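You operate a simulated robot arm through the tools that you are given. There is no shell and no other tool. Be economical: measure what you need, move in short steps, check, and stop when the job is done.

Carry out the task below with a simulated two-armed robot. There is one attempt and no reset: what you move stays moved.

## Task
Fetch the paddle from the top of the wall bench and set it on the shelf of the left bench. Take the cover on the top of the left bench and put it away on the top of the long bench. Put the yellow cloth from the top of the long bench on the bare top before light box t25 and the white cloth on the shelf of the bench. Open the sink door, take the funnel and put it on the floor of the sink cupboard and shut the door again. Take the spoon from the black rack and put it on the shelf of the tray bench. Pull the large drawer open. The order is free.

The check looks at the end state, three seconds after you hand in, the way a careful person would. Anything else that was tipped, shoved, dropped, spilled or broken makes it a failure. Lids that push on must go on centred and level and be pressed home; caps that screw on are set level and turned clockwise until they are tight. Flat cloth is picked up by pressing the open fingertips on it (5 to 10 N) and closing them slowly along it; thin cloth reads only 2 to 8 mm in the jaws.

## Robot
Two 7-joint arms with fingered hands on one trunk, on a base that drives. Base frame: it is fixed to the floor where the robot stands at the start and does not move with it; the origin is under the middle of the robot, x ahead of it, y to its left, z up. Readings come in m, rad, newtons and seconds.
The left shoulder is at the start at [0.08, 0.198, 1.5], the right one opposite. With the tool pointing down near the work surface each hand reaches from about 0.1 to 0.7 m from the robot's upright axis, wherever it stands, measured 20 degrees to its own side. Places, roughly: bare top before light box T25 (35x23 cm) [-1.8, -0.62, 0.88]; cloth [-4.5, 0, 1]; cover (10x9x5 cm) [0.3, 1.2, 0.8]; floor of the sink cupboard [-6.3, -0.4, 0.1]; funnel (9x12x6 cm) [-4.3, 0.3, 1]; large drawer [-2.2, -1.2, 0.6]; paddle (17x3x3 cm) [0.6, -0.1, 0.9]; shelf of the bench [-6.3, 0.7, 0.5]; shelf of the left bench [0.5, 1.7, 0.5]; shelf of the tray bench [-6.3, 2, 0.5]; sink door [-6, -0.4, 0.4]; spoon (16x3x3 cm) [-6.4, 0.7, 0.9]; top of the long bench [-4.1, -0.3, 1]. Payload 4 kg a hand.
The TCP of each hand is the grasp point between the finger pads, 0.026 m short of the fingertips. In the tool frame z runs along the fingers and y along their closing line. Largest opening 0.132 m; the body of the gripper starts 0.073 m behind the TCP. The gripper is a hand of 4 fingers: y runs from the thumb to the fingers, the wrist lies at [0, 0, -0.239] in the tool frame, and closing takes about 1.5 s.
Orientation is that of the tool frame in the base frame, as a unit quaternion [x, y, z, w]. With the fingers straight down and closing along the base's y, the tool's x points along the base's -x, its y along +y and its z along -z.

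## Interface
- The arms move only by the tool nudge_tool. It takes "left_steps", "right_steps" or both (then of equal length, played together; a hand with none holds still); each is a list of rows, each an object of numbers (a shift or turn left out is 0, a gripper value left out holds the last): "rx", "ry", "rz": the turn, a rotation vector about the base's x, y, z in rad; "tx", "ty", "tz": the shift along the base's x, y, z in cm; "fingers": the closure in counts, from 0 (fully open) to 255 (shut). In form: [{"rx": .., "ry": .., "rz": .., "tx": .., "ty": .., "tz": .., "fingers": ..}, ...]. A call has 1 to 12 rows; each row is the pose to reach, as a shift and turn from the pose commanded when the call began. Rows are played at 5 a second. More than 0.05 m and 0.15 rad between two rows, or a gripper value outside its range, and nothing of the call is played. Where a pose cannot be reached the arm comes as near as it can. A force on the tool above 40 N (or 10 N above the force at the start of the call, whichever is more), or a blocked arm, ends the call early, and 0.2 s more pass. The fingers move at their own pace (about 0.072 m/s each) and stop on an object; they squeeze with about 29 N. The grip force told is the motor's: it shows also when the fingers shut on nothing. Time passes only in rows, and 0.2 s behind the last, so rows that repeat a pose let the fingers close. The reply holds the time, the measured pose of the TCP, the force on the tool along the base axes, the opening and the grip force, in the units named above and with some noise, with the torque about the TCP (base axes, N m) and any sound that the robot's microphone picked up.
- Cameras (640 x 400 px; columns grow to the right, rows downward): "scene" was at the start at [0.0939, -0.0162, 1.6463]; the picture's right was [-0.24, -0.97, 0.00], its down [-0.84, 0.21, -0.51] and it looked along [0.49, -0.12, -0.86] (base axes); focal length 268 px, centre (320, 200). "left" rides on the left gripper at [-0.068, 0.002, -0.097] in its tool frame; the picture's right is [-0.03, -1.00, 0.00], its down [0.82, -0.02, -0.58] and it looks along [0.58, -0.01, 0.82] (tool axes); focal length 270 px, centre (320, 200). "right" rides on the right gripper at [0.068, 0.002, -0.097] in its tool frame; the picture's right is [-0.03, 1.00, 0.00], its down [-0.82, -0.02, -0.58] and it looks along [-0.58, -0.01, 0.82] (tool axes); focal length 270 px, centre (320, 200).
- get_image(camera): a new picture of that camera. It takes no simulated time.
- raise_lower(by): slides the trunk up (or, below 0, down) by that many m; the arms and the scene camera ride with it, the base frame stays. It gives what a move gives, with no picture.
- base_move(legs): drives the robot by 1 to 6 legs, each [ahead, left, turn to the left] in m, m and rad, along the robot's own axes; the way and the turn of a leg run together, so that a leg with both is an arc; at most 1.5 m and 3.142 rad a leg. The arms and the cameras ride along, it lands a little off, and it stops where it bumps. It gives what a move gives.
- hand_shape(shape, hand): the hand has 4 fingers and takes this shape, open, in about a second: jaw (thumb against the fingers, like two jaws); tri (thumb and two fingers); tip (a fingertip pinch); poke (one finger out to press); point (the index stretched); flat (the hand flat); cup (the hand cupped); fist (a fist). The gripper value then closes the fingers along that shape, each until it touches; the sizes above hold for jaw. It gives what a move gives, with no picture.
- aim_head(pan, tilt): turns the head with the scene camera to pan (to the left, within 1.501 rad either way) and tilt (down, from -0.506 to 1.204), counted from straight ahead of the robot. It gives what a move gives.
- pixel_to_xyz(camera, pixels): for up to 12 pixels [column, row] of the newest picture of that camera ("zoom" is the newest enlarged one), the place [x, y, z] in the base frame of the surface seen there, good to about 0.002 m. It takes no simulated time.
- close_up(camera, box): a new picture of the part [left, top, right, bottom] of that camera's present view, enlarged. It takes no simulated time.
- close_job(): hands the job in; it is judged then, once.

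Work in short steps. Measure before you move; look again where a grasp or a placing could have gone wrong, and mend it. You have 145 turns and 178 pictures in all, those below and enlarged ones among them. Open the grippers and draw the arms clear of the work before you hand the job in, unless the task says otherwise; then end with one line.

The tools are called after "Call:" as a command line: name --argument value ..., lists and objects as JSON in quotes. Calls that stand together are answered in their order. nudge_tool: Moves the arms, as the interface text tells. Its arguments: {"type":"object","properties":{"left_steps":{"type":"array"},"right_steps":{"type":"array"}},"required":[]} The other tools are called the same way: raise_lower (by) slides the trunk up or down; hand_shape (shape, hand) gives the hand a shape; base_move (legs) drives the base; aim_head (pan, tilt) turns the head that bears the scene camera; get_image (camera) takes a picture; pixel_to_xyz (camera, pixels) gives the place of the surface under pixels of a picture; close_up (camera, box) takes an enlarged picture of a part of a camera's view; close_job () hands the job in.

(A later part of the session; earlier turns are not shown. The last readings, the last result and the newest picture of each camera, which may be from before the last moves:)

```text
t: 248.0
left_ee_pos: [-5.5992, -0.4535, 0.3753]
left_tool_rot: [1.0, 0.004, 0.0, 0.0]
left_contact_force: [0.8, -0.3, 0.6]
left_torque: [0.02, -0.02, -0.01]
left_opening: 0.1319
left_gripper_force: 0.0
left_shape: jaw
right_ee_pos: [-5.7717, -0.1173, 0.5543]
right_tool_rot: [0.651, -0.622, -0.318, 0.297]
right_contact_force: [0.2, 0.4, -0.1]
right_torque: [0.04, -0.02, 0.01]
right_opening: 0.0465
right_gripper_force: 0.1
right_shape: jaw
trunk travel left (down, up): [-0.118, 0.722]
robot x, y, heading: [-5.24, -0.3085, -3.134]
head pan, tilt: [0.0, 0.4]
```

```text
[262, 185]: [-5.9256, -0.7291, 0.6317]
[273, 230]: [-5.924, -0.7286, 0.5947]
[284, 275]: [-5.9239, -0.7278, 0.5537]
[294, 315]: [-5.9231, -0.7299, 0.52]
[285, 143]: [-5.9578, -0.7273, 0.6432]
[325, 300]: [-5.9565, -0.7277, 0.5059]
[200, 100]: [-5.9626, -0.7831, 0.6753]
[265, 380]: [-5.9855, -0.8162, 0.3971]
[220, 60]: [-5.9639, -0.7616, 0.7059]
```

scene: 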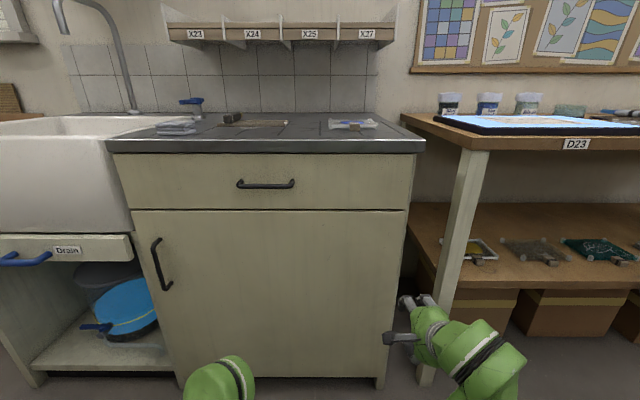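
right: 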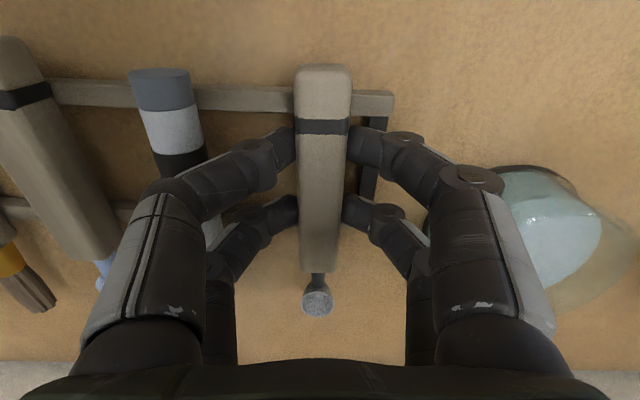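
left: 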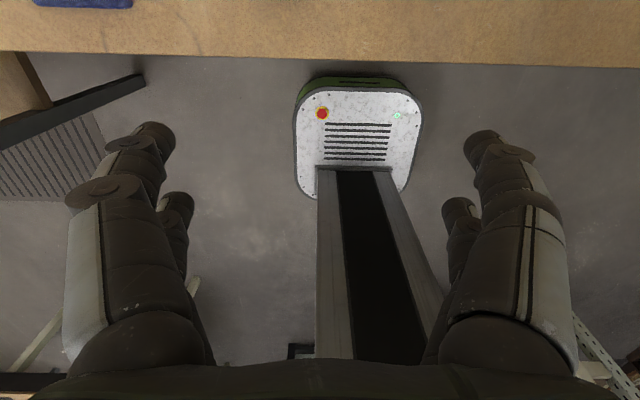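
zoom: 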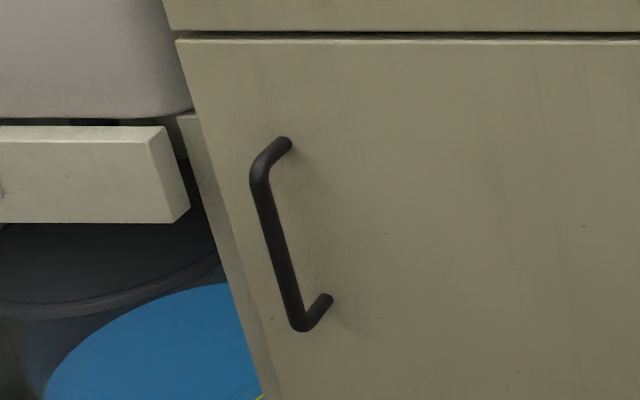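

Handle bar: x −5.928, y −0.729, z 0.51–0.64; hinge near y −0.10. The funnel should be fetched first (left hand), then the right hand opens the door. I raise the trunk, restore the right hand and turn to the bench.

Call:
raise_lower --by 0.4

Call:
raise_lower --by 0.32

Call:
nudge_tool --right_steps '[{"ry": -0.14}, {"ry": -0.28}, {"ry": -0.42, "tz": -2}, {"ry": -0.56, "tz": -4, "tx": 2}, {"ry": -0.7, "tz": -8, "tx": 4}, {"ry": -0.84, "tz": -10, "tx": 6}, {"ry": -0.9, "tz": -12, "tx": 8, "fingers": 0}]'

Call:
nudge_tool --right_steps '[{"rz": 0.14}, {"rz": 0.28}, {"rz": 0.42}, {"rz": 0.56}, {"rz": 0.7}, {"rz": 0.84}, {"rz": 0.98}, {"rz": 1.12}, {"rz": 1.26}, {"rz": 1.4}, {"rz": 1.5}, {"rz": 1.571}]'

Call:
base_move --legs '[[0, 0, -3.14]]'

Call:
aim_head --pan 0.2 --tilt 0.7

Call:
get_image --camera "scene"

```text
t: 251.8
left_ee_pos: [-5.6, -0.4521, 0.7745]
left_tool_rot: [1.0, 0.003, 0.0, 0.0]
left_contact_force: [-0.5, 0.4, 0.0]
left_torque: [0.02, 0.0, 0.01]
left_opening: 0.1316
left_gripper_force: 0.0
left_shape: jaw
right_ee_pos: [-5.7707, -0.1183, 0.9537]
right_tool_rot: [0.651, -0.622, -0.318, 0.296]
right_contact_force: [-0.2, 0.0, 0.2]
right_torque: [0.0, 0.03, 0.01]
right_opening: 0.0465
right_gripper_force: 0.1
right_shape: jaw
trunk travel left (down, up): [-0.518, 0.322]
robot x, y, heading: [-5.2353, -0.3049, -3.135]
head pan, tilt: [0.0, 0.4]
```

```text
t: 255.0
left_ee_pos: [-5.5997, -0.4528, 1.0952]
left_tool_rot: [1.0, 0.004, 0.0, 0.001]
left_contact_force: [0.3, 0.0, 0.1]
left_torque: [0.0, 0.03, -0.02]
left_opening: 0.1318
left_gripper_force: 0.0
left_shape: jaw
right_ee_pos: [-5.7709, -0.1187, 1.2721]
right_tool_rot: [0.651, -0.622, -0.318, 0.297]
right_contact_force: [-0.2, -0.3, -0.2]
right_torque: [-0.05, -0.01, 0.04]
right_opening: 0.0465
right_gripper_force: 0.0
right_shape: jaw
trunk travel left (down, up): [-0.838, 0.002]
robot x, y, heading: [-5.2395, -0.3088, -3.131]
head pan, tilt: [0.0, 0.4]
```

```text
t: 256.6
left_ee_pos: [-5.6003, -0.4529, 1.0942]
left_tool_rot: [1.0, 0.004, -0.001, 0.0]
left_contact_force: [0.1, -0.3, 0.8]
left_torque: [0.0, 0.01, -0.03]
left_opening: 0.132
left_gripper_force: 0.2
left_shape: jaw
right_ee_pos: [-5.7066, -0.1171, 1.1262]
right_tool_rot: [0.726, -0.688, -0.003, -0.003]
right_contact_force: [0.5, -0.4, -0.2]
right_torque: [0.01, -0.02, 0.03]
right_opening: 0.1018
right_gripper_force: 0.1
right_shape: jaw
right hand out of reach, approached as far as the arm can: row 5, 6, 7
trunk travel left (down, up): [-0.838, 0.002]
robot x, y, heading: [-5.2414, -0.3115, -3.132]
head pan, tilt: [0.0, 0.4]
```

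```text
t: 259.2
left_ee_pos: [-5.6003, -0.4534, 1.0934]
left_tool_rot: [1.0, 0.004, 0.0, -0.001]
left_contact_force: [0.3, -0.4, -0.9]
left_torque: [0.03, 0.02, -0.04]
left_opening: 0.1319
left_gripper_force: 0.0
left_shape: jaw
right_ee_pos: [-5.705, -0.1185, 1.1272]
right_tool_rot: [1.0, 0.027, -0.005, 0.0]
right_contact_force: [0.1, -0.3, 1.2]
right_torque: [0.01, -0.01, -0.01]
right_opening: 0.1317
right_gripper_force: 0.0
right_shape: jaw
trunk travel left (down, up): [-0.838, 0.002]
robot x, y, heading: [-5.2439, -0.3095, -3.139]
head pan, tilt: [0.0, 0.4]
```

```text
t: 266.9
left_ee_pos: [-4.8819, -0.1618, 1.0946]
left_tool_rot: [-0.012, 1.0, 0.0, 0.0]
left_contact_force: [0.5, 0.7, 0.0]
left_torque: [0.0, 0.01, -0.02]
left_opening: 0.1318
left_gripper_force: 0.1
left_shape: jaw
right_ee_pos: [-4.7698, -0.4954, 1.1267]
right_tool_rot: [-0.035, 0.999, 0.0, 0.005]
right_contact_force: [-0.1, 0.5, 0.1]
right_torque: [0.02, 0.01, 0.03]
right_opening: 0.1318
right_gripper_force: 0.0
right_shape: jaw
trunk travel left (down, up): [-0.838, 0.002]
robot x, y, heading: [-5.2366, -0.311, 0.026]
head pan, tilt: [0.0, 0.4]
```

```text
t: 267.7
left_ee_pos: [-4.8797, -0.1618, 1.0957]
left_tool_rot: [-0.012, 1.0, -0.001, 0.0]
left_contact_force: [0.0, 1.0, 0.3]
left_torque: [0.07, -0.01, 0.02]
left_opening: 0.1318
left_gripper_force: 0.0
left_shape: jaw
right_ee_pos: [-4.7695, -0.4947, 1.1264]
right_tool_rot: [-0.035, 0.999, 0.0, 0.005]
right_contact_force: [-0.1, 0.4, -0.2]
right_torque: [-0.03, -0.02, 0.01]
right_opening: 0.1321
right_gripper_force: 0.1
right_shape: jaw
trunk travel left (down, up): [-0.838, 0.002]
robot x, y, heading: [-5.2387, -0.3163, 0.024]
head pan, tilt: [0.201, 0.7]
```

```text
105 pictures are left
```

scene: 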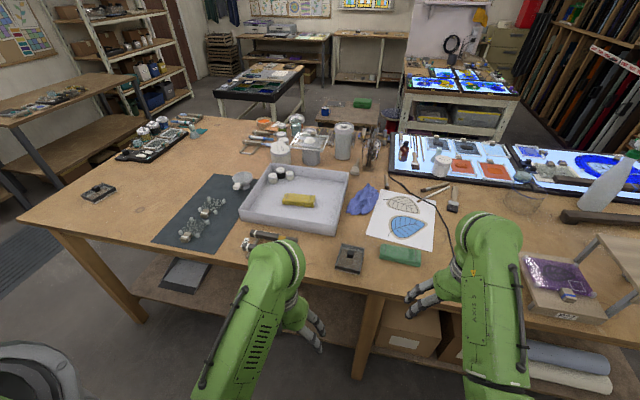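

I measure the bench's near edge and zoom on the funnel at (242,180).

Call:
pixel_to_xyz --camera "scene" --pixels '[[100, 232], [200, 255], [370, 295], [300, 205], [298, 195], [350, 258]]'

Call:
close_up --camera "scene" --box '[222, 160, 270, 200]'

Call:
pixel_to_xyz --camera "zoom" --pixels '[[200, 120], [280, 150], [240, 130], [360, 150], [200, 150], [270, 250], [300, 250], [330, 200], [200, 260], [270, 300]]'

```text
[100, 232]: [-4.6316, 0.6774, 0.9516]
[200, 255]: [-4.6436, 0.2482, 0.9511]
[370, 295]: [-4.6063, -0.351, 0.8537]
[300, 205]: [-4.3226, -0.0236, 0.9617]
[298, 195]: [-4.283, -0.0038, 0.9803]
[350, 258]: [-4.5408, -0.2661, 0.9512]
```

```text
10.00 times, centred on (246, 180) of scene
```

zoom: 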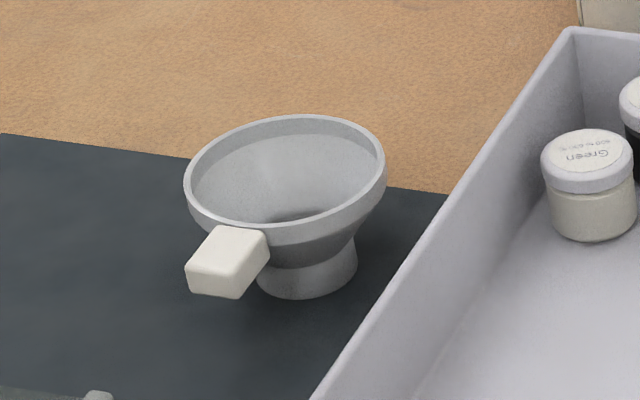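

```text
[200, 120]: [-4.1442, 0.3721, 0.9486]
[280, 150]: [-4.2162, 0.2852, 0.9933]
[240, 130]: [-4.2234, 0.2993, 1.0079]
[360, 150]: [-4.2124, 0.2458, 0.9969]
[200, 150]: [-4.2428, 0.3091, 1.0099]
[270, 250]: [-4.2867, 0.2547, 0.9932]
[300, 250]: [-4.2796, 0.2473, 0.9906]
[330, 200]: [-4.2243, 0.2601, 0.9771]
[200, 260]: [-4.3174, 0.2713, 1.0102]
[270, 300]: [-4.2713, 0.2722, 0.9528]
```

Funnel rim z 1.010, centre ≈(−4.25,0.262), handle block toward −x. I drive so the left hand can reach, and bring it above the funnel.

Call:
base_move --legs '[[0, 0.43, -0.02], [0.26, 0, 0]]'

Call:
nudge_tool --left_steps '[{"tz": 3, "fingers": 45}, {"tz": 3, "tx": 4}, {"tz": 3, "tx": 8}, {"tz": 3, "tx": 12}, {"tz": 3, "tx": 16}, {"tz": 3, "tx": 20}, {"tz": 3, "tx": 24}, {"tz": 3, "tx": 28}]'

Call:
get_image --camera "left"

Call:
get_image --camera "scene"

```text
t: 271.8
left_ee_pos: [-4.6289, 0.263, 1.0965]
left_tool_rot: [0.002, 1.0, 0.0, 0.001]
left_contact_force: [0.0, -0.1, -0.4]
left_torque: [0.0, -0.04, -0.02]
left_opening: 0.1319
left_gripper_force: 0.1
left_shape: jaw
right_ee_pos: [-4.5273, -0.0721, 1.1287]
right_tool_rot: [-0.021, 1.0, 0.0, 0.007]
right_contact_force: [-0.5, 0.1, 0.7]
right_torque: [0.02, -0.02, 0.0]
right_opening: 0.1318
right_gripper_force: 0.1
right_shape: jaw
trunk travel left (down, up): [-0.838, 0.002]
robot x, y, heading: [-4.9893, 0.1254, 0.002]
head pan, tilt: [0.201, 0.7]
```

```text
t: 273.6
left_ee_pos: [-4.3427, 0.2609, 1.1242]
left_tool_rot: [0.0, 1.0, 0.0, -0.001]
left_contact_force: [-0.4, -0.2, -0.1]
left_torque: [0.0, 0.02, -0.01]
left_opening: 0.1091
left_gripper_force: 0.1
left_shape: jaw
left hand out of reach, approached as far as the arm can: row 1, 2, 3
right_ee_pos: [-4.5217, -0.0722, 1.1258]
right_tool_rot: [-0.02, 1.0, 0.0, 0.004]
right_contact_force: [-0.4, -0.4, 1.1]
right_torque: [-0.02, -0.01, 0.01]
right_opening: 0.1321
right_gripper_force: 0.1
right_shape: jaw
trunk travel left (down, up): [-0.838, 0.002]
robot x, y, heading: [-4.9911, 0.1245, -0.005]
head pan, tilt: [0.201, 0.7]
```

```text
103 pictures are left
```

left: 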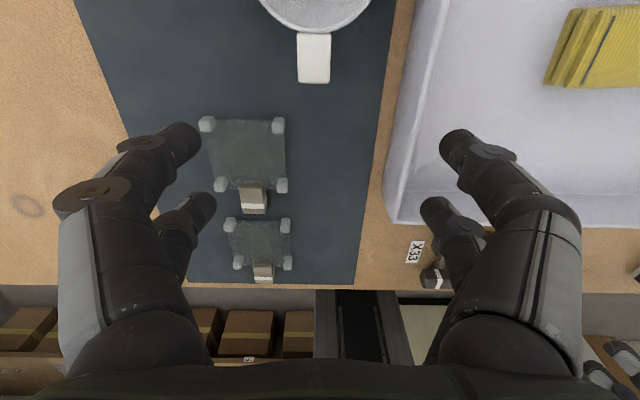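

```text
102 pictures are left
```

scene: 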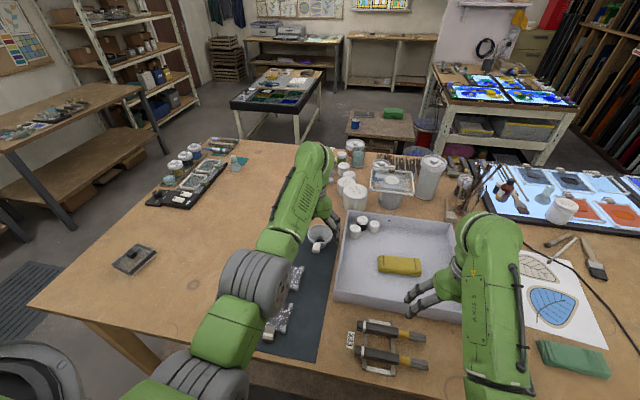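

I measure the funnel and box wall in the left picture.

Call:
pixel_to_xyz --camera "left" --pixels '[[313, 60], [300, 70], [328, 70], [315, 20], [285, 15], [350, 15], [395, 100], [410, 100], [415, 60], [365, 8], [262, 8]]'

```text
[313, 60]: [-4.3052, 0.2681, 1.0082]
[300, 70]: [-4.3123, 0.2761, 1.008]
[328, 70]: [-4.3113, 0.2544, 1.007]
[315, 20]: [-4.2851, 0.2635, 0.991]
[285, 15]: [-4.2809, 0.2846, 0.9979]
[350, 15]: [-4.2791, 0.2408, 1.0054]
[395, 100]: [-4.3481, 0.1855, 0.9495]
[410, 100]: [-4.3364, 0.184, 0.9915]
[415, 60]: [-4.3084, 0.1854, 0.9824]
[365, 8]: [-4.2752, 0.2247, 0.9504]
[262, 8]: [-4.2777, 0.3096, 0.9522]
```

Axis y≈0.264, wall at y 0.185 leaves enough room with the present 0.109 opening. I advance to x −4.25 above it.

Call:
nudge_tool --left_steps '[{"tx": 4, "ty": 0.3}, {"tx": 7, "ty": 0.3}, {"tx": 9.2, "ty": 0.3}, {"tx": 9.2, "ty": 0.3, "tz": -3}]'

Call:
get_image --camera "left"

```text
t: 274.6
left_ee_pos: [-4.2707, 0.259, 1.0919]
left_tool_rot: [0.001, 1.0, -0.001, 0.002]
left_contact_force: [-0.2, -0.7, 0.4]
left_torque: [-0.02, -0.03, 0.04]
left_opening: 0.1089
left_gripper_force: 0.1
left_shape: jaw
left hand out of reach, approached as far as the arm can: row 3, 4
right_ee_pos: [-4.5247, -0.0727, 1.1272]
right_tool_rot: [-0.021, 1.0, 0.001, 0.006]
right_contact_force: [-0.2, 0.4, 0.0]
right_torque: [-0.01, -0.02, -0.03]
right_opening: 0.1316
right_gripper_force: 0.0
right_shape: jaw
trunk travel left (down, up): [-0.838, 0.002]
robot x, y, heading: [-4.9907, 0.1231, -0.004]
head pan, tilt: [0.201, 0.7]
```

```text
101 pictures are left
```

left: 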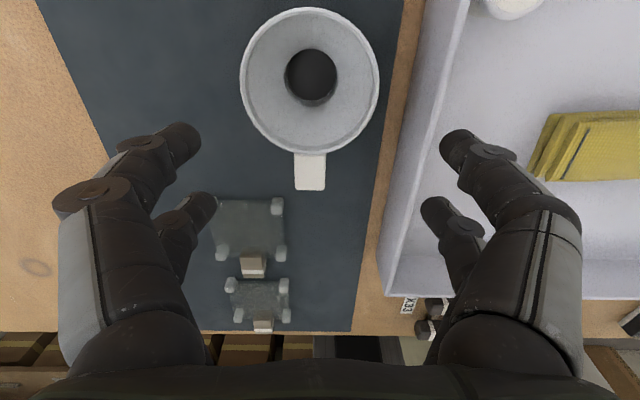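

Reach is marginal with a vertical tool; I tilt the hand 0.4 rad forward (useful for the cupboard too) and move over the bowl centre.

Call:
nudge_tool --left_steps '[{"ry": -0.14}, {"ry": -0.28}, {"ry": -0.4}, {"ry": -0.4, "tx": 1, "ty": 0.5}, {"ry": -0.4, "tx": 2.0, "ty": 0.5}, {"ry": -0.4, "tx": 2.0, "ty": 0.5, "tz": -2}]'

Call:
get_image --camera "left"

```text
t: 276.0
left_ee_pos: [-4.2036, 0.2646, 1.057]
left_tool_rot: [0.002, 0.98, 0.0, 0.198]
left_contact_force: [-0.3, -0.1, 0.6]
left_torque: [0.0, 0.01, 0.01]
left_opening: 0.1092
left_gripper_force: 0.1
left_shape: jaw
left hand out of reach, approached as far as the arm can: row 1, 2, 3, 4, 5, 6
right_ee_pos: [-4.5224, -0.0727, 1.1279]
right_tool_rot: [-0.021, 1.0, 0.0, 0.004]
right_contact_force: [-0.5, 0.0, -0.5]
right_torque: [-0.02, 0.02, 0.03]
right_opening: 0.1318
right_gripper_force: 0.0
right_shape: jaw
trunk travel left (down, up): [-0.838, 0.002]
robot x, y, heading: [-4.9878, 0.1227, -0.002]
head pan, tilt: [0.201, 0.7]
```

```text
100 pictures are left
```

left: 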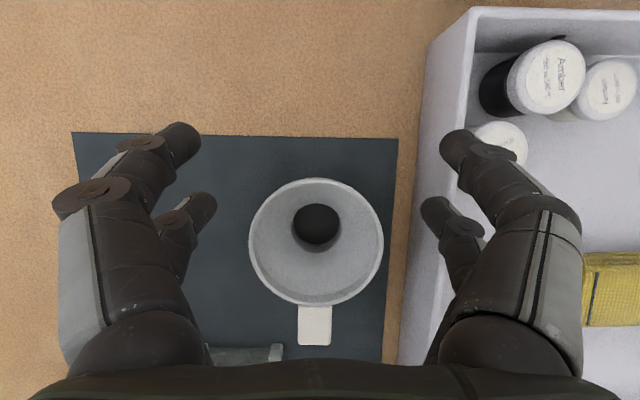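

I measure rim points and jar/wall clearance here.

Call:
pixel_to_xyz --camera "left" --pixels '[[252, 240], [380, 240], [317, 182], [315, 300], [315, 325], [418, 200], [430, 150], [440, 60]]'

```text
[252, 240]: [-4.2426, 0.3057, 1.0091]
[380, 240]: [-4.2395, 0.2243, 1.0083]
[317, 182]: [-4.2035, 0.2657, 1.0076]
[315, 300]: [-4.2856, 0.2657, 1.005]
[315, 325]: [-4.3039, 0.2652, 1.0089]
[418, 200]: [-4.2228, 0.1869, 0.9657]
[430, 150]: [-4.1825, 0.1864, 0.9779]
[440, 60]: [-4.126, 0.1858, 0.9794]
```

Centre (−4.244,0.265). I move back 4 cm, descend to z≈1.002 and close gently.

Call:
nudge_tool --left_steps '[{"tx": -2}, {"tx": -4}, {"tx": -4, "tz": -2}, {"tx": -4, "tz": -4}, {"tx": -4, "tz": -5.6}, {"tx": -4, "tz": -5.6}]'

Call:
get_image --camera "left"

```text
t: 277.4
left_ee_pos: [-4.2241, 0.261, 0.994]
left_tool_rot: [0.001, 0.98, 0.001, 0.199]
left_contact_force: [0.7, -0.5, -0.1]
left_torque: [0.0, 0.01, 0.01]
left_opening: 0.1089
left_gripper_force: 0.0
left_shape: jaw
left hand out of reach, approached as far as the arm can: row 1, 2, 3, 4, 5, 6
right_ee_pos: [-4.5239, -0.0722, 1.126]
right_tool_rot: [-0.021, 1.0, 0.001, 0.005]
right_contact_force: [-0.2, -0.1, 0.6]
right_torque: [0.01, -0.03, -0.02]
right_opening: 0.1321
right_gripper_force: 0.1
right_shape: jaw
trunk travel left (down, up): [-0.838, 0.002]
robot x, y, heading: [-4.9877, 0.1242, -0.001]
head pan, tilt: [0.201, 0.7]
```

```text
99 pictures are left
```

left: 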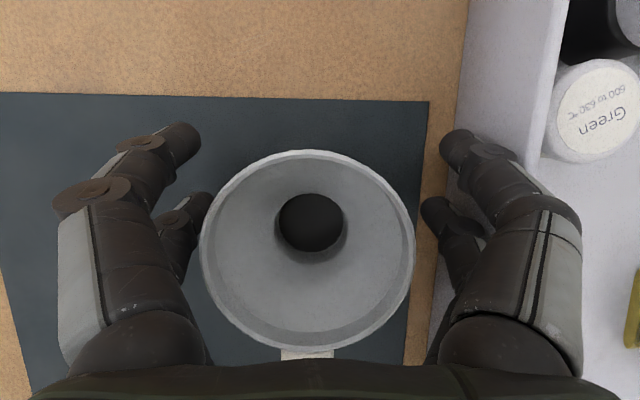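

The hand is 2 cm too far forward; I correct (−2 cm x, +0.8 z), then close.

Call:
nudge_tool --left_steps '[{"tx": -1, "tz": 0.5, "ty": 0.3}, {"tx": -2.0, "tz": 0.8, "ty": 0.3}, {"tx": -2.0, "tz": 0.8, "ty": 0.3}]'

Call:
get_image --camera "left"

```text
t: 278.2
left_ee_pos: [-4.2235, 0.261, 0.9935]
left_tool_rot: [0.001, 0.98, 0.001, 0.198]
left_contact_force: [0.7, -0.2, -0.7]
left_torque: [0.01, -0.01, -0.02]
left_opening: 0.1092
left_gripper_force: 0.2
left_shape: jaw
left hand out of reach, approached as far as the arm can: row 1, 2, 3
right_ee_pos: [-4.5235, -0.0727, 1.1271]
right_tool_rot: [-0.021, 1.0, 0.0, 0.005]
right_contact_force: [0.7, 0.0, -0.5]
right_torque: [0.03, -0.01, 0.01]
right_opening: 0.1321
right_gripper_force: 0.0
right_shape: jaw
trunk travel left (down, up): [-0.838, 0.002]
robot x, y, heading: [-4.9874, 0.1218, -0.006]
head pan, tilt: [0.201, 0.7]
```

```text
98 pictures are left
```

left: 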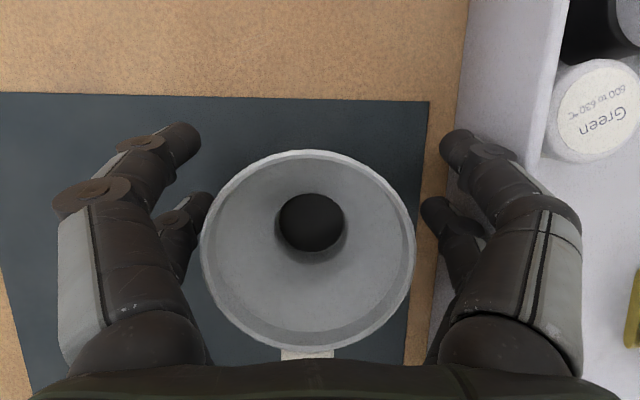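

The arm is saturated; I shift the base back 2 cm instead to centre the fingers, then look.

Call:
base_move --legs '[[-0.02, 0.003, 0]]'

Call:
get_image --camera "left"

```text
t: 279.0
left_ee_pos: [-4.2409, 0.2643, 0.9913]
left_tool_rot: [0.001, 0.981, 0.0, 0.195]
left_contact_force: [0.8, 0.2, -0.3]
left_torque: [0.03, 0.04, -0.01]
left_opening: 0.1091
left_gripper_force: 0.0
left_shape: jaw
right_ee_pos: [-4.5393, -0.0704, 1.1253]
right_tool_rot: [-0.022, 1.0, 0.0, 0.003]
right_contact_force: [1.1, 0.4, -0.4]
right_torque: [-0.01, 0.0, 0.0]
right_opening: 0.132
right_gripper_force: 0.0
right_shape: jaw
trunk travel left (down, up): [-0.838, 0.002]
robot x, y, heading: [-5.0062, 0.1316, -0.004]
head pan, tilt: [0.201, 0.7]
```

```text
97 pictures are left
```

left: 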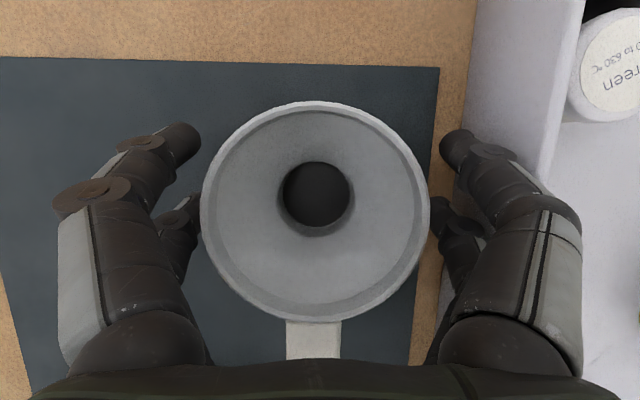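

Now centred. I close onto the rim.

Call:
nudge_tool --left_steps '[{"fingers": 70}, {"fingers": 90}, {"fingers": 110}, {"fingers": 130}, {"fingers": 130}, {"fingers": 130}]'

Call:
get_image --camera "left"

```text
t: 280.4
left_ee_pos: [-4.2438, 0.2641, 0.9934]
left_tool_rot: [0.002, 0.98, 0.001, 0.197]
left_contact_force: [0.5, -0.3, -0.1]
left_torque: [-0.01, 0.0, 0.02]
left_opening: 0.0653
left_gripper_force: 0.1
left_shape: jaw
right_ee_pos: [-4.542, -0.0701, 1.1274]
right_tool_rot: [-0.021, 1.0, 0.0, 0.005]
right_contact_force: [0.5, -0.6, 0.3]
right_torque: [-0.01, 0.01, -0.01]
right_opening: 0.132
right_gripper_force: 0.0
right_shape: jaw
trunk travel left (down, up): [-0.838, 0.002]
robot x, y, heading: [-5.0053, 0.1234, -0.001]
head pan, tilt: [0.201, 0.7]
```

```text
96 pictures are left
```

left: 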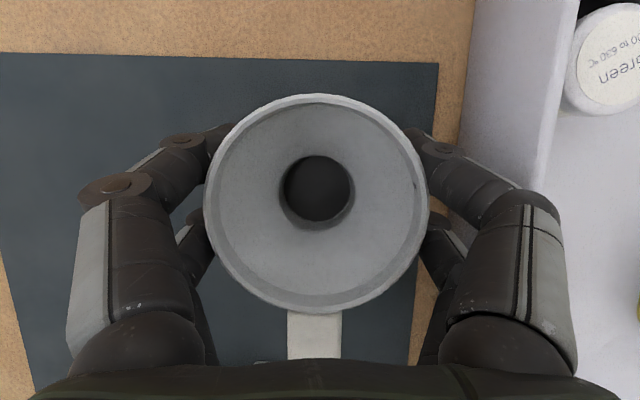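

The fingertips go under the rim around the cone — a good caging grip. I close on.

Call:
nudge_tool --left_steps '[{"fingers": 150}, {"fingers": 170}, {"fingers": 200}, {"fingers": 255}, {"fingers": 255}, {"fingers": 255}, {"fingers": 255}]'

Call:
get_image --camera "left"

Call:
close_up --camera "scene" --box '[260, 180, 400, 280]'

```text
t: 282.0
left_ee_pos: [-4.2427, 0.2644, 0.9948]
left_tool_rot: [0.002, 0.98, 0.0, 0.198]
left_contact_force: [0.1, 0.0, -1.6]
left_torque: [0.01, 0.0, -0.03]
left_opening: 0.042
left_gripper_force: 29.1
left_shape: jaw
right_ee_pos: [-4.5431, -0.0691, 1.1265]
right_tool_rot: [-0.02, 1.0, 0.0, 0.004]
right_contact_force: [0.2, 0.6, -0.1]
right_torque: [0.0, -0.03, -0.02]
right_opening: 0.1318
right_gripper_force: 0.0
right_shape: jaw
trunk travel left (down, up): [-0.838, 0.002]
robot x, y, heading: [-5.0099, 0.1283, 0.001]
head pan, tilt: [0.201, 0.7]
```

```text
95 pictures are left
```

left: 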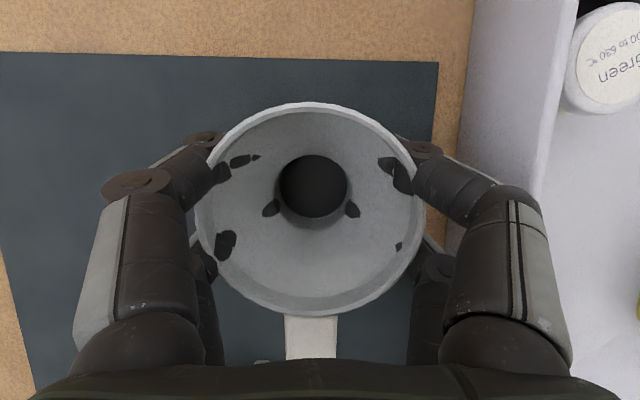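

```text
4.00 times, centred on (330, 230) of scene
```

zoom: 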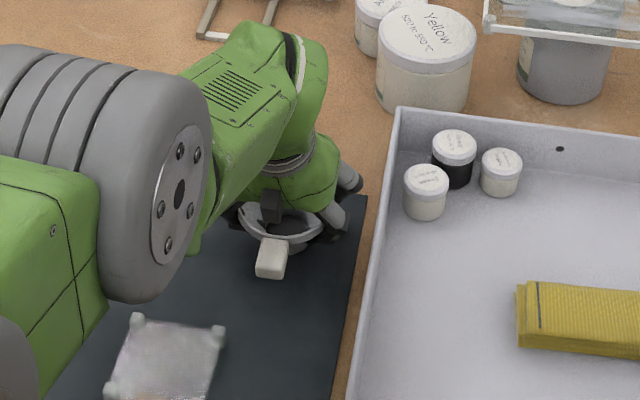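

Gripped at the neck (42 mm, 29 N). I lift with a slight draw-back.

Call:
nudge_tool --left_steps '[{"tz": 1.5}, {"tz": 3, "tx": -1}, {"tz": 5, "tx": -3}, {"tz": 7, "tx": -6}, {"tz": 9, "tx": -9}]'

Call:
get_image --camera "scene"

```text
t: 283.2
left_ee_pos: [-4.2293, 0.2582, 1.0374]
left_tool_rot: [0.001, 0.98, 0.0, 0.198]
left_contact_force: [-0.1, 0.1, -0.4]
left_torque: [0.02, 0.0, 0.01]
left_opening: 0.0419
left_gripper_force: 29.0
left_shape: jaw
left hand out of reach, approached as far as the arm can: row 1, 2, 3, 4, 5
right_ee_pos: [-4.5442, -0.0701, 1.1269]
right_tool_rot: [-0.021, 1.0, 0.0, 0.005]
right_contact_force: [0.3, 0.0, 1.4]
right_torque: [-0.04, 0.01, -0.02]
right_opening: 0.1318
right_gripper_force: 0.2
right_shape: jaw
trunk travel left (down, up): [-0.838, 0.002]
robot x, y, heading: [-5.0088, 0.1293, -0.005]
head pan, tilt: [0.201, 0.7]
```

```text
93 pictures are left
```

scene: 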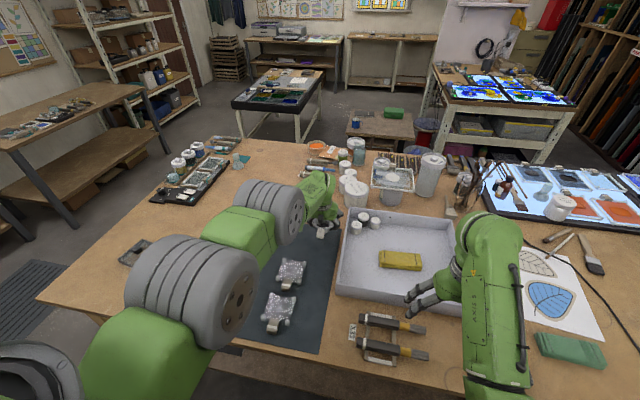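

Lifted ~4 cm. I pull it back toward the robot.

Call:
nudge_tool --left_steps '[{"tx": -4}, {"tx": -8}, {"tx": -12}, {"tx": -16}, {"tx": -20}, {"tx": -24, "tz": 1}]'

Call:
get_image --camera "left"

```text
t: 284.6
left_ee_pos: [-4.2434, 0.254, 0.9992]
left_tool_rot: [0.002, 0.98, 0.001, 0.198]
left_contact_force: [0.6, 0.1, -0.8]
left_torque: [0.0, 0.03, 0.01]
left_opening: 0.042
left_gripper_force: 28.7
left_shape: jaw
left hand out of reach, approached as far as the arm can: row 1, 2, 3, 4, 5, 6
right_ee_pos: [-4.544, -0.0707, 1.1281]
right_tool_rot: [-0.022, 1.0, 0.001, 0.004]
right_contact_force: [-0.7, 0.3, 0.3]
right_torque: [0.01, -0.02, -0.03]
right_opening: 0.1321
right_gripper_force: 0.0
right_shape: jaw
trunk travel left (down, up): [-0.838, 0.002]
robot x, y, heading: [-5.0033, 0.1261, -0.006]
head pan, tilt: [0.201, 0.7]
```

```text
92 pictures are left
```

left: 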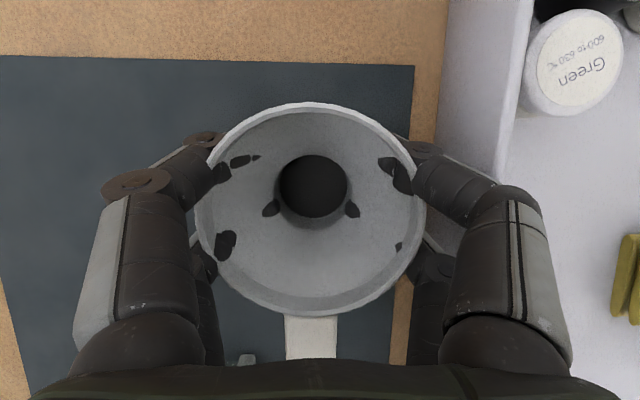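

The wrist limit at this tilt blocks retraction. I raise again and undo the tilt gradually while lifting.

Call:
nudge_tool --left_steps '[{"tz": 3}, {"tz": 6}, {"tz": 8}, {"tz": 8, "ry": 0.1}, {"tz": 9, "ry": 0.2}, {"tz": 9, "ry": 0.3, "tx": -2}, {"tz": 9, "ry": 0.4, "tx": -5}, {"tz": 9, "ry": 0.4, "tx": -9}]'

Call:
get_image --camera "scene"

```text
t: 286.4
left_ee_pos: [-4.3372, 0.2501, 1.0945]
left_tool_rot: [0.001, 1.0, 0.0, 0.002]
left_contact_force: [-0.2, -0.4, -1.3]
left_torque: [-0.02, -0.03, 0.01]
left_opening: 0.0416
left_gripper_force: 28.9
left_shape: jaw
left hand out of reach, approached as far as the arm can: row 1, 2, 3
right_ee_pos: [-4.5439, -0.069, 1.1281]
right_tool_rot: [-0.021, 1.0, 0.0, 0.005]
right_contact_force: [0.0, -0.8, 0.5]
right_torque: [-0.03, 0.02, 0.0]
right_opening: 0.1319
right_gripper_force: 0.0
right_shape: jaw
trunk travel left (down, up): [-0.838, 0.002]
robot x, y, heading: [-5.0086, 0.1281, -0.006]
head pan, tilt: [0.201, 0.7]
```

```text
91 pictures are left
```

scene: 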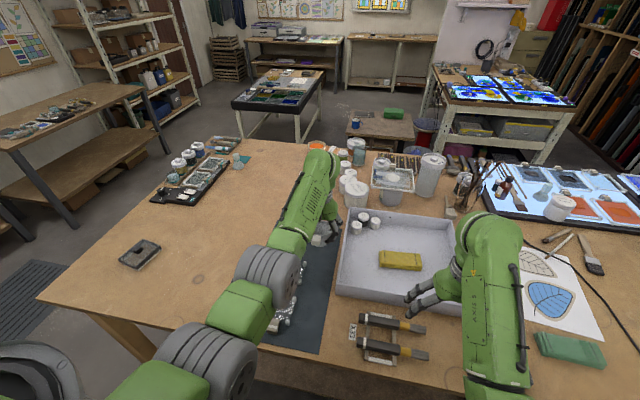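

Good; funnel is up and retracting. I pull it close, back off, strafe to y≈−1.1 and turn to the sink.

Call:
nudge_tool --left_steps '[{"tx": -4}, {"tx": -8}, {"tx": -12}, {"tx": -16}, {"tx": -20}, {"tx": -24}]'

Call:
base_move --legs '[[-0.26, 0, 0], [0, -1.2, 0], [0, 0, 3.14]]'

Call:
aim_head --pan -0.3 --tilt 0.7

Call:
get_image --camera "scene"

```text
t: 287.8
left_ee_pos: [-4.5796, 0.2515, 1.0906]
left_tool_rot: [0.001, 1.0, 0.0, 0.002]
left_contact_force: [0.5, 0.2, 0.0]
left_torque: [0.02, -0.03, 0.0]
left_opening: 0.0408
left_gripper_force: 28.9
left_shape: jaw
right_ee_pos: [-4.5465, -0.0687, 1.1277]
right_tool_rot: [-0.021, 1.0, 0.0, 0.006]
right_contact_force: [0.5, 0.6, -0.7]
right_torque: [0.02, -0.01, 0.0]
right_opening: 0.1318
right_gripper_force: 0.1
right_shape: jaw
trunk travel left (down, up): [-0.838, 0.002]
robot x, y, heading: [-5.0103, 0.1252, -0.006]
head pan, tilt: [0.201, 0.7]
```

```text
t: 302.6
left_ee_pos: [-5.6921, -1.1832, 1.0886]
left_tool_rot: [1.0, -0.007, 0.002, 0.0]
left_contact_force: [0.1, -0.8, -1.4]
left_torque: [0.0, 0.01, -0.01]
left_opening: 0.041
left_gripper_force: 29.7
left_shape: jaw
right_ee_pos: [-5.725, -0.8616, 1.1272]
right_tool_rot: [1.0, 0.016, -0.005, 0.0]
right_contact_force: [-0.5, 0.9, 0.1]
right_torque: [-0.03, -0.01, -0.02]
right_opening: 0.1323
right_gripper_force: 0.1
right_shape: jaw
trunk travel left (down, up): [-0.838, 0.002]
robot x, y, heading: [-5.258, -1.0656, 3.127]
head pan, tilt: [0.201, 0.7]
```

```text
t: 303.6
left_ee_pos: [-5.6932, -1.1844, 1.0891]
left_tool_rot: [1.0, -0.007, 0.001, 0.0]
left_contact_force: [0.5, -0.7, -0.3]
left_torque: [0.04, 0.02, 0.01]
left_opening: 0.0408
left_gripper_force: 29.1
left_shape: jaw
right_ee_pos: [-5.7237, -0.8617, 1.1272]
right_tool_rot: [1.0, 0.015, -0.005, 0.0]
right_contact_force: [0.0, -0.6, -0.5]
right_torque: [0.02, -0.01, -0.01]
right_opening: 0.1319
right_gripper_force: 0.1
right_shape: jaw
trunk travel left (down, up): [-0.838, 0.002]
robot x, y, heading: [-5.2633, -1.0642, 3.13]
head pan, tilt: [-0.3, 0.7]
```

```text
90 pictures are left
```

scene: 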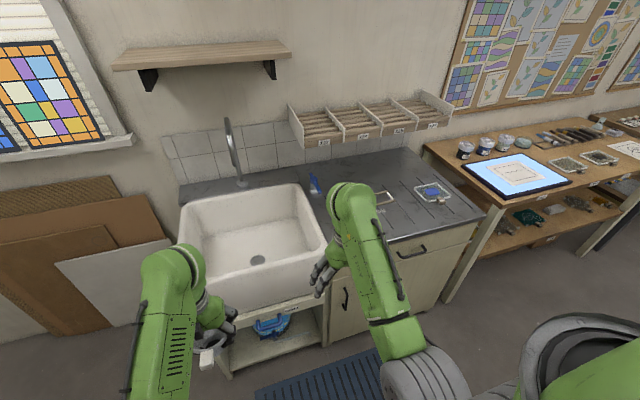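

I lower the trunk 0.55 and pitch the right hand to point at the door handle.

Call:
raise_lower --by -0.4

Call:
raise_lower --by -0.15

Call:
nudge_tool --right_steps '[{"ry": 0.14}, {"ry": 0.28}, {"ry": 0.42}, {"ry": 0.56}, {"ry": 0.7}, {"ry": 0.84}, {"ry": 0.98}, {"ry": 1.12}, {"ry": 1.26}, {"ry": 1.4, "ty": 2}, {"ry": 1.5, "ty": 4}, {"ry": 1.55, "ty": 6}]'

Call:
get_image --camera "scene"

Call:
get_image --camera "right"

```text
t: 307.4
left_ee_pos: [-5.6923, -1.1838, 0.6901]
left_tool_rot: [1.0, -0.006, 0.001, 0.0]
left_contact_force: [0.4, 0.7, -0.8]
left_torque: [-0.02, 0.03, 0.01]
left_opening: 0.0406
left_gripper_force: 29.9
left_shape: jaw
right_ee_pos: [-5.7224, -0.8612, 0.7271]
right_tool_rot: [1.0, 0.016, -0.004, 0.0]
right_contact_force: [-0.9, -0.1, -0.1]
right_torque: [-0.03, 0.01, -0.03]
right_opening: 0.1321
right_gripper_force: 0.0
right_shape: jaw
trunk travel left (down, up): [-0.438, 0.402]
robot x, y, heading: [-5.2611, -1.0643, 3.129]
head pan, tilt: [-0.3, 0.7]
```

```text
t: 309.1
left_ee_pos: [-5.6935, -1.1836, 0.5392]
left_tool_rot: [1.0, -0.007, 0.0, -0.001]
left_contact_force: [0.4, -0.5, 0.0]
left_torque: [0.0, 0.02, -0.03]
left_opening: 0.0408
left_gripper_force: 29.3
left_shape: jaw
right_ee_pos: [-5.7235, -0.8617, 0.5767]
right_tool_rot: [1.0, 0.015, -0.005, 0.001]
right_contact_force: [-0.1, 0.5, 0.2]
right_torque: [-0.02, 0.0, 0.0]
right_opening: 0.1321
right_gripper_force: 0.0
right_shape: jaw
trunk travel left (down, up): [-0.288, 0.552]
robot x, y, heading: [-5.2613, -1.0635, 3.13]
head pan, tilt: [-0.3, 0.7]
```

```text
t: 311.7
left_ee_pos: [-5.6932, -1.1832, 0.5393]
left_tool_rot: [1.0, -0.007, 0.0, 0.0]
left_contact_force: [0.5, 0.0, -0.8]
left_torque: [0.02, 0.04, 0.0]
left_opening: 0.0407
left_gripper_force: 28.8
left_shape: jaw
right_ee_pos: [-5.7142, -0.8643, 0.5873]
right_tool_rot: [0.71, 0.005, -0.704, -0.016]
right_contact_force: [0.0, -0.1, -0.2]
right_torque: [0.01, -0.04, -0.08]
right_opening: 0.1319
right_gripper_force: 0.1
right_shape: jaw
right hand out of reach, approached as far as the arm can: row 9, 10, 11, 12
trunk travel left (down, up): [-0.288, 0.552]
robot x, y, heading: [-5.2635, -1.0658, 3.124]
head pan, tilt: [-0.3, 0.7]
```

```text
89 pictures are left
```

scene: 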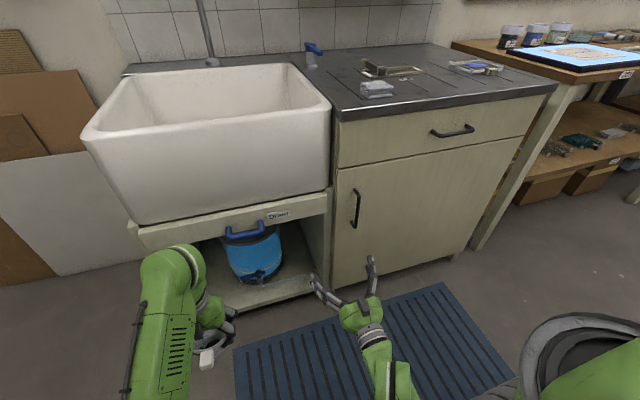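

```text
88 pictures are left
```

right: 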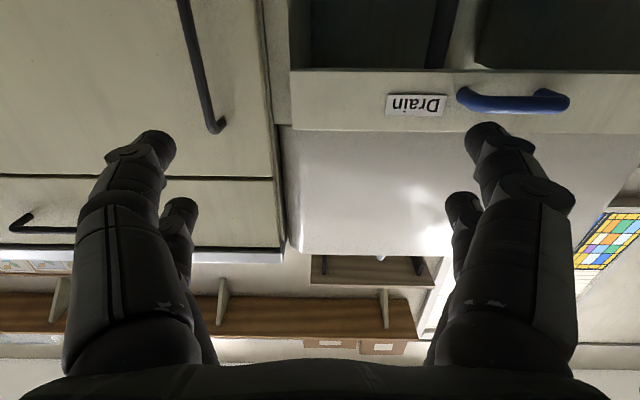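

The hand points at the cupboard. I move it 13.5 cm right in line with the handle, with fingers partly closed.

Call:
nudge_tool --right_steps '[{"ty": 4, "fingers": 120}, {"ty": 8}, {"ty": 11, "tx": -1}, {"ty": 13.5, "tx": -3}, {"ty": 13.5, "tx": -6}, {"ty": 13.5, "tx": -9}]'

Call:
get_image --camera "right"

Call:
get_image --camera "scene"

```text
t: 313.1
left_ee_pos: [-5.693, -1.1838, 0.5403]
left_tool_rot: [1.0, -0.007, 0.0, 0.0]
left_contact_force: [-0.3, -0.8, -0.8]
left_torque: [-0.02, 0.03, -0.01]
left_opening: 0.0405
left_gripper_force: 28.7
left_shape: jaw
right_ee_pos: [-5.7722, -0.8631, 0.5801]
right_tool_rot: [0.71, 0.004, -0.704, -0.019]
right_contact_force: [-0.5, -0.4, -0.6]
right_torque: [0.03, -0.01, -0.03]
right_opening: 0.07
right_gripper_force: 0.0
right_shape: jaw
right hand out of reach, approached as far as the arm can: row 1, 2, 3, 4, 5, 6
trunk travel left (down, up): [-0.288, 0.552]
robot x, y, heading: [-5.2607, -1.0681, 3.129]
head pan, tilt: [-0.3, 0.7]
```

```text
87 pictures are left
```

right: 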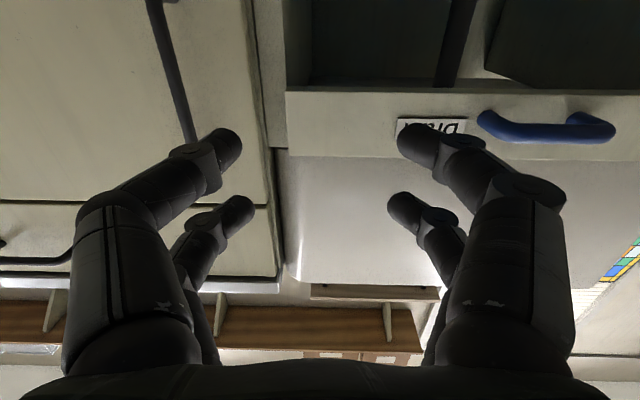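

```text
86 pictures are left
```

scene: 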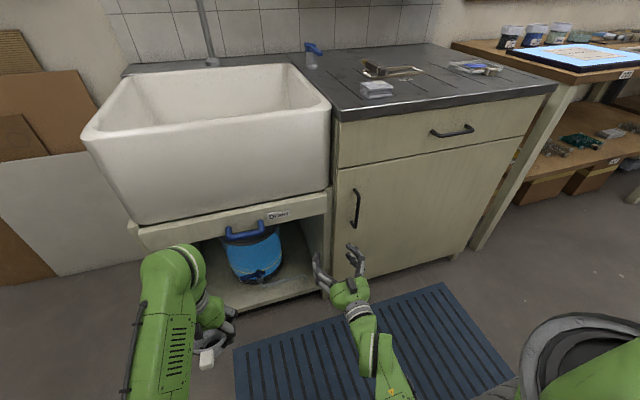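

The arm cannot shift sideways in this pose, so I strafe the base 0.135 right instead and check alignment.

Call:
base_move --legs '[[0, -0.135, 0]]'

Call:
get_image --camera "right"

Call:
get_image --camera "scene"

```text
t: 314.4
left_ee_pos: [-5.6902, -1.0518, 0.5395]
left_tool_rot: [1.0, -0.006, 0.001, 0.001]
left_contact_force: [0.6, 0.4, -0.9]
left_torque: [0.04, 0.0, 0.01]
left_opening: 0.0408
left_gripper_force: 28.5
left_shape: jaw
right_ee_pos: [-5.7712, -0.7327, 0.5795]
right_tool_rot: [0.71, 0.004, -0.704, -0.017]
right_contact_force: [0.4, 0.3, -0.4]
right_torque: [-0.02, 0.03, 0.02]
right_opening: 0.0701
right_gripper_force: 0.0
right_shape: jaw
trunk travel left (down, up): [-0.288, 0.552]
robot x, y, heading: [-5.2602, -0.9334, 3.126]
head pan, tilt: [-0.3, 0.7]
```

```text
85 pictures are left
```

right: 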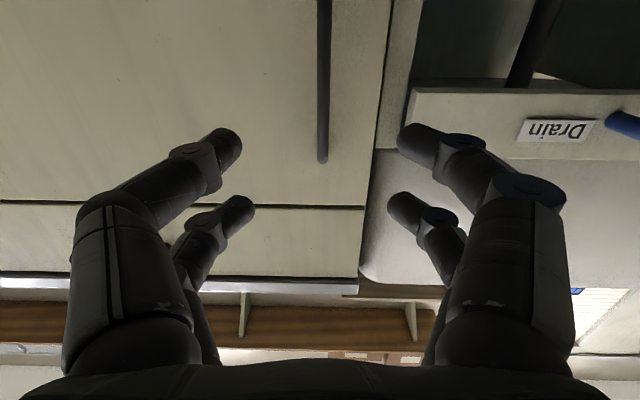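

```text
84 pictures are left
```

scene: 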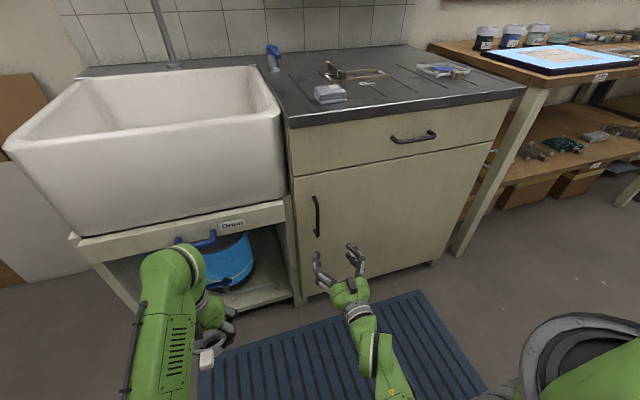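

Bar at col 322 lies between the fingers. I check the sink front before driving ahead with the left hand.

Call:
pixel_to_xyz --camera "scene" --pixels '[[150, 180], [190, 222], [240, 180], [317, 215], [206, 240], [317, 200]]'

```text
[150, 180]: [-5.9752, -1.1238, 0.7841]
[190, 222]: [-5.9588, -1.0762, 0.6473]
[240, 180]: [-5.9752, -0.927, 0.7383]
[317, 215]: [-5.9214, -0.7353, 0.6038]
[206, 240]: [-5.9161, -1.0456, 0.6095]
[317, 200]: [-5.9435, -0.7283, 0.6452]
```

A blue drain handle sits at (−5.916,−1.046,0.61), so I pull the left hand back 10 cm first, then advance 0.15.

Call:
nudge_tool --left_steps '[{"tx": 4}, {"tx": 8}, {"tx": 11}]'

Call:
base_move --legs '[[0.15, 0, 0]]'

Call:
get_image --camera "right"

```text
t: 315.2
left_ee_pos: [-5.5807, -1.0531, 0.5382]
left_tool_rot: [1.0, -0.006, 0.0, 0.001]
left_contact_force: [-0.3, 0.6, -0.5]
left_torque: [0.01, 0.02, -0.01]
left_opening: 0.0406
left_gripper_force: 28.7
left_shape: jaw
right_ee_pos: [-5.7699, -0.7326, 0.5796]
right_tool_rot: [0.71, 0.004, -0.704, -0.018]
right_contact_force: [-0.7, 0.2, 0.9]
right_torque: [-0.02, -0.04, -0.01]
right_opening: 0.0702
right_gripper_force: 0.1
right_shape: jaw
trunk travel left (down, up): [-0.288, 0.552]
robot x, y, heading: [-5.2599, -0.933, 3.126]
head pan, tilt: [-0.3, 0.7]
```

```text
t: 316.6
left_ee_pos: [-5.7267, -1.0519, 0.538]
left_tool_rot: [1.0, -0.005, 0.001, 0.001]
left_contact_force: [-0.2, 0.0, -0.5]
left_torque: [0.0, -0.01, -0.02]
left_opening: 0.0405
left_gripper_force: 28.6
left_shape: jaw
right_ee_pos: [-5.9172, -0.7312, 0.5782]
right_tool_rot: [0.711, 0.005, -0.703, -0.018]
right_contact_force: [0.4, 0.7, 0.4]
right_torque: [0.02, 0.03, -0.01]
right_opening: 0.0704
right_gripper_force: 0.2
right_shape: jaw
trunk travel left (down, up): [-0.288, 0.552]
robot x, y, heading: [-5.4034, -0.9253, 3.131]
head pan, tilt: [-0.3, 0.7]
```

```text
83 pictures are left
```

right: 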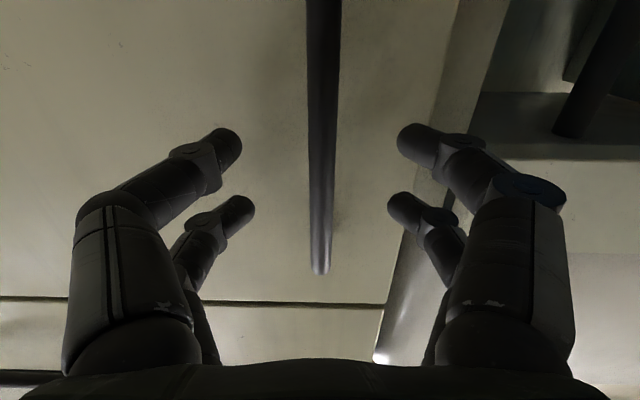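

The bar is between the fingers (col 320). I close on it.

Call:
nudge_tool --right_steps '[{"fingers": 180}, {"fingers": 255}, {"fingers": 255}, {"fingers": 255}, {"fingers": 255}, {"fingers": 255}]'

Call:
base_move --legs '[[-0.1, 0, 0]]'

Call:
get_image --camera "scene"

```text
t: 318.0
left_ee_pos: [-5.7267, -1.0531, 0.5387]
left_tool_rot: [1.0, -0.005, 0.001, 0.0]
left_contact_force: [0.0, -0.6, -1.4]
left_torque: [-0.02, 0.01, 0.03]
left_opening: 0.0403
left_gripper_force: 29.3
left_shape: jaw
right_ee_pos: [-5.9149, -0.7311, 0.58]
right_tool_rot: [0.71, 0.005, -0.704, -0.018]
right_contact_force: [-0.9, 1.1, -0.3]
right_torque: [0.0, 0.01, 0.02]
right_opening: 0.0001
right_gripper_force: 28.9
right_shape: jaw
trunk travel left (down, up): [-0.288, 0.552]
robot x, y, heading: [-5.4068, -0.9286, 3.131]
head pan, tilt: [-0.3, 0.7]
```

```text
t: 319.2
left_ee_pos: [-5.6318, -1.0503, 0.5371]
left_tool_rot: [1.0, -0.01, 0.002, 0.0]
left_contact_force: [-1.2, -0.2, -1.3]
left_torque: [0.02, 0.04, 0.01]
left_opening: 0.0405
left_gripper_force: 29.0
left_shape: jaw
right_ee_pos: [-5.8198, -0.723, 0.5765]
right_tool_rot: [0.712, 0.001, -0.702, -0.025]
right_contact_force: [-2.6, 14.1, 0.0]
right_torque: [0.17, 0.03, 0.03]
right_opening: 0.0001
right_gripper_force: 28.7
right_shape: jaw
trunk travel left (down, up): [-0.288, 0.552]
robot x, y, heading: [-5.3096, -0.9325, 3.126]
head pan, tilt: [-0.3, 0.7]
stopped in leg 1: the force on the tool passed its limit at 44 N (the readings are from after the stop); the commanded pose is now the measured one
```

```text
82 pictures are left
```

scene: 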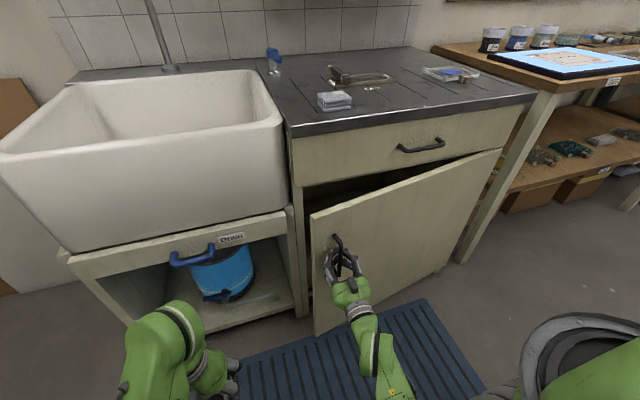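

The door has begun to open (≈0.15 rad), stopped by side force. I continue along the arc: backward and right together.

Call:
base_move --legs '[[-0.06, -0.02, 0], [-0.06, -0.022, 0]]'

Call:
get_image --camera "scene"

```text
t: 320.8
left_ee_pos: [-5.5111, -1.0106, 0.5381]
left_tool_rot: [1.0, -0.008, 0.001, 0.001]
left_contact_force: [0.1, -0.1, -1.0]
left_torque: [-0.01, 0.05, -0.03]
left_opening: 0.0407
left_gripper_force: 28.7
left_shape: jaw
right_ee_pos: [-5.6993, -0.6839, 0.5792]
right_tool_rot: [0.711, -0.001, -0.703, -0.023]
right_contact_force: [-16.4, 34.9, -0.3]
right_torque: [0.41, 0.09, 0.23]
right_opening: 0.0
right_gripper_force: 29.3
right_shape: jaw
trunk travel left (down, up): [-0.288, 0.552]
robot x, y, heading: [-5.1892, -0.8939, 3.124]
head pan, tilt: [-0.3, 0.7]
```

```text
81 pictures are left
```

scene: 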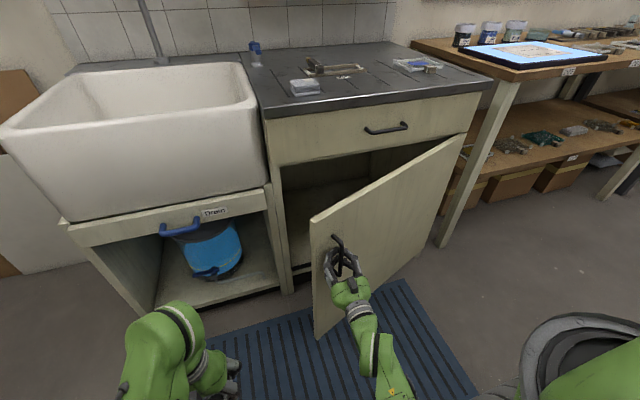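

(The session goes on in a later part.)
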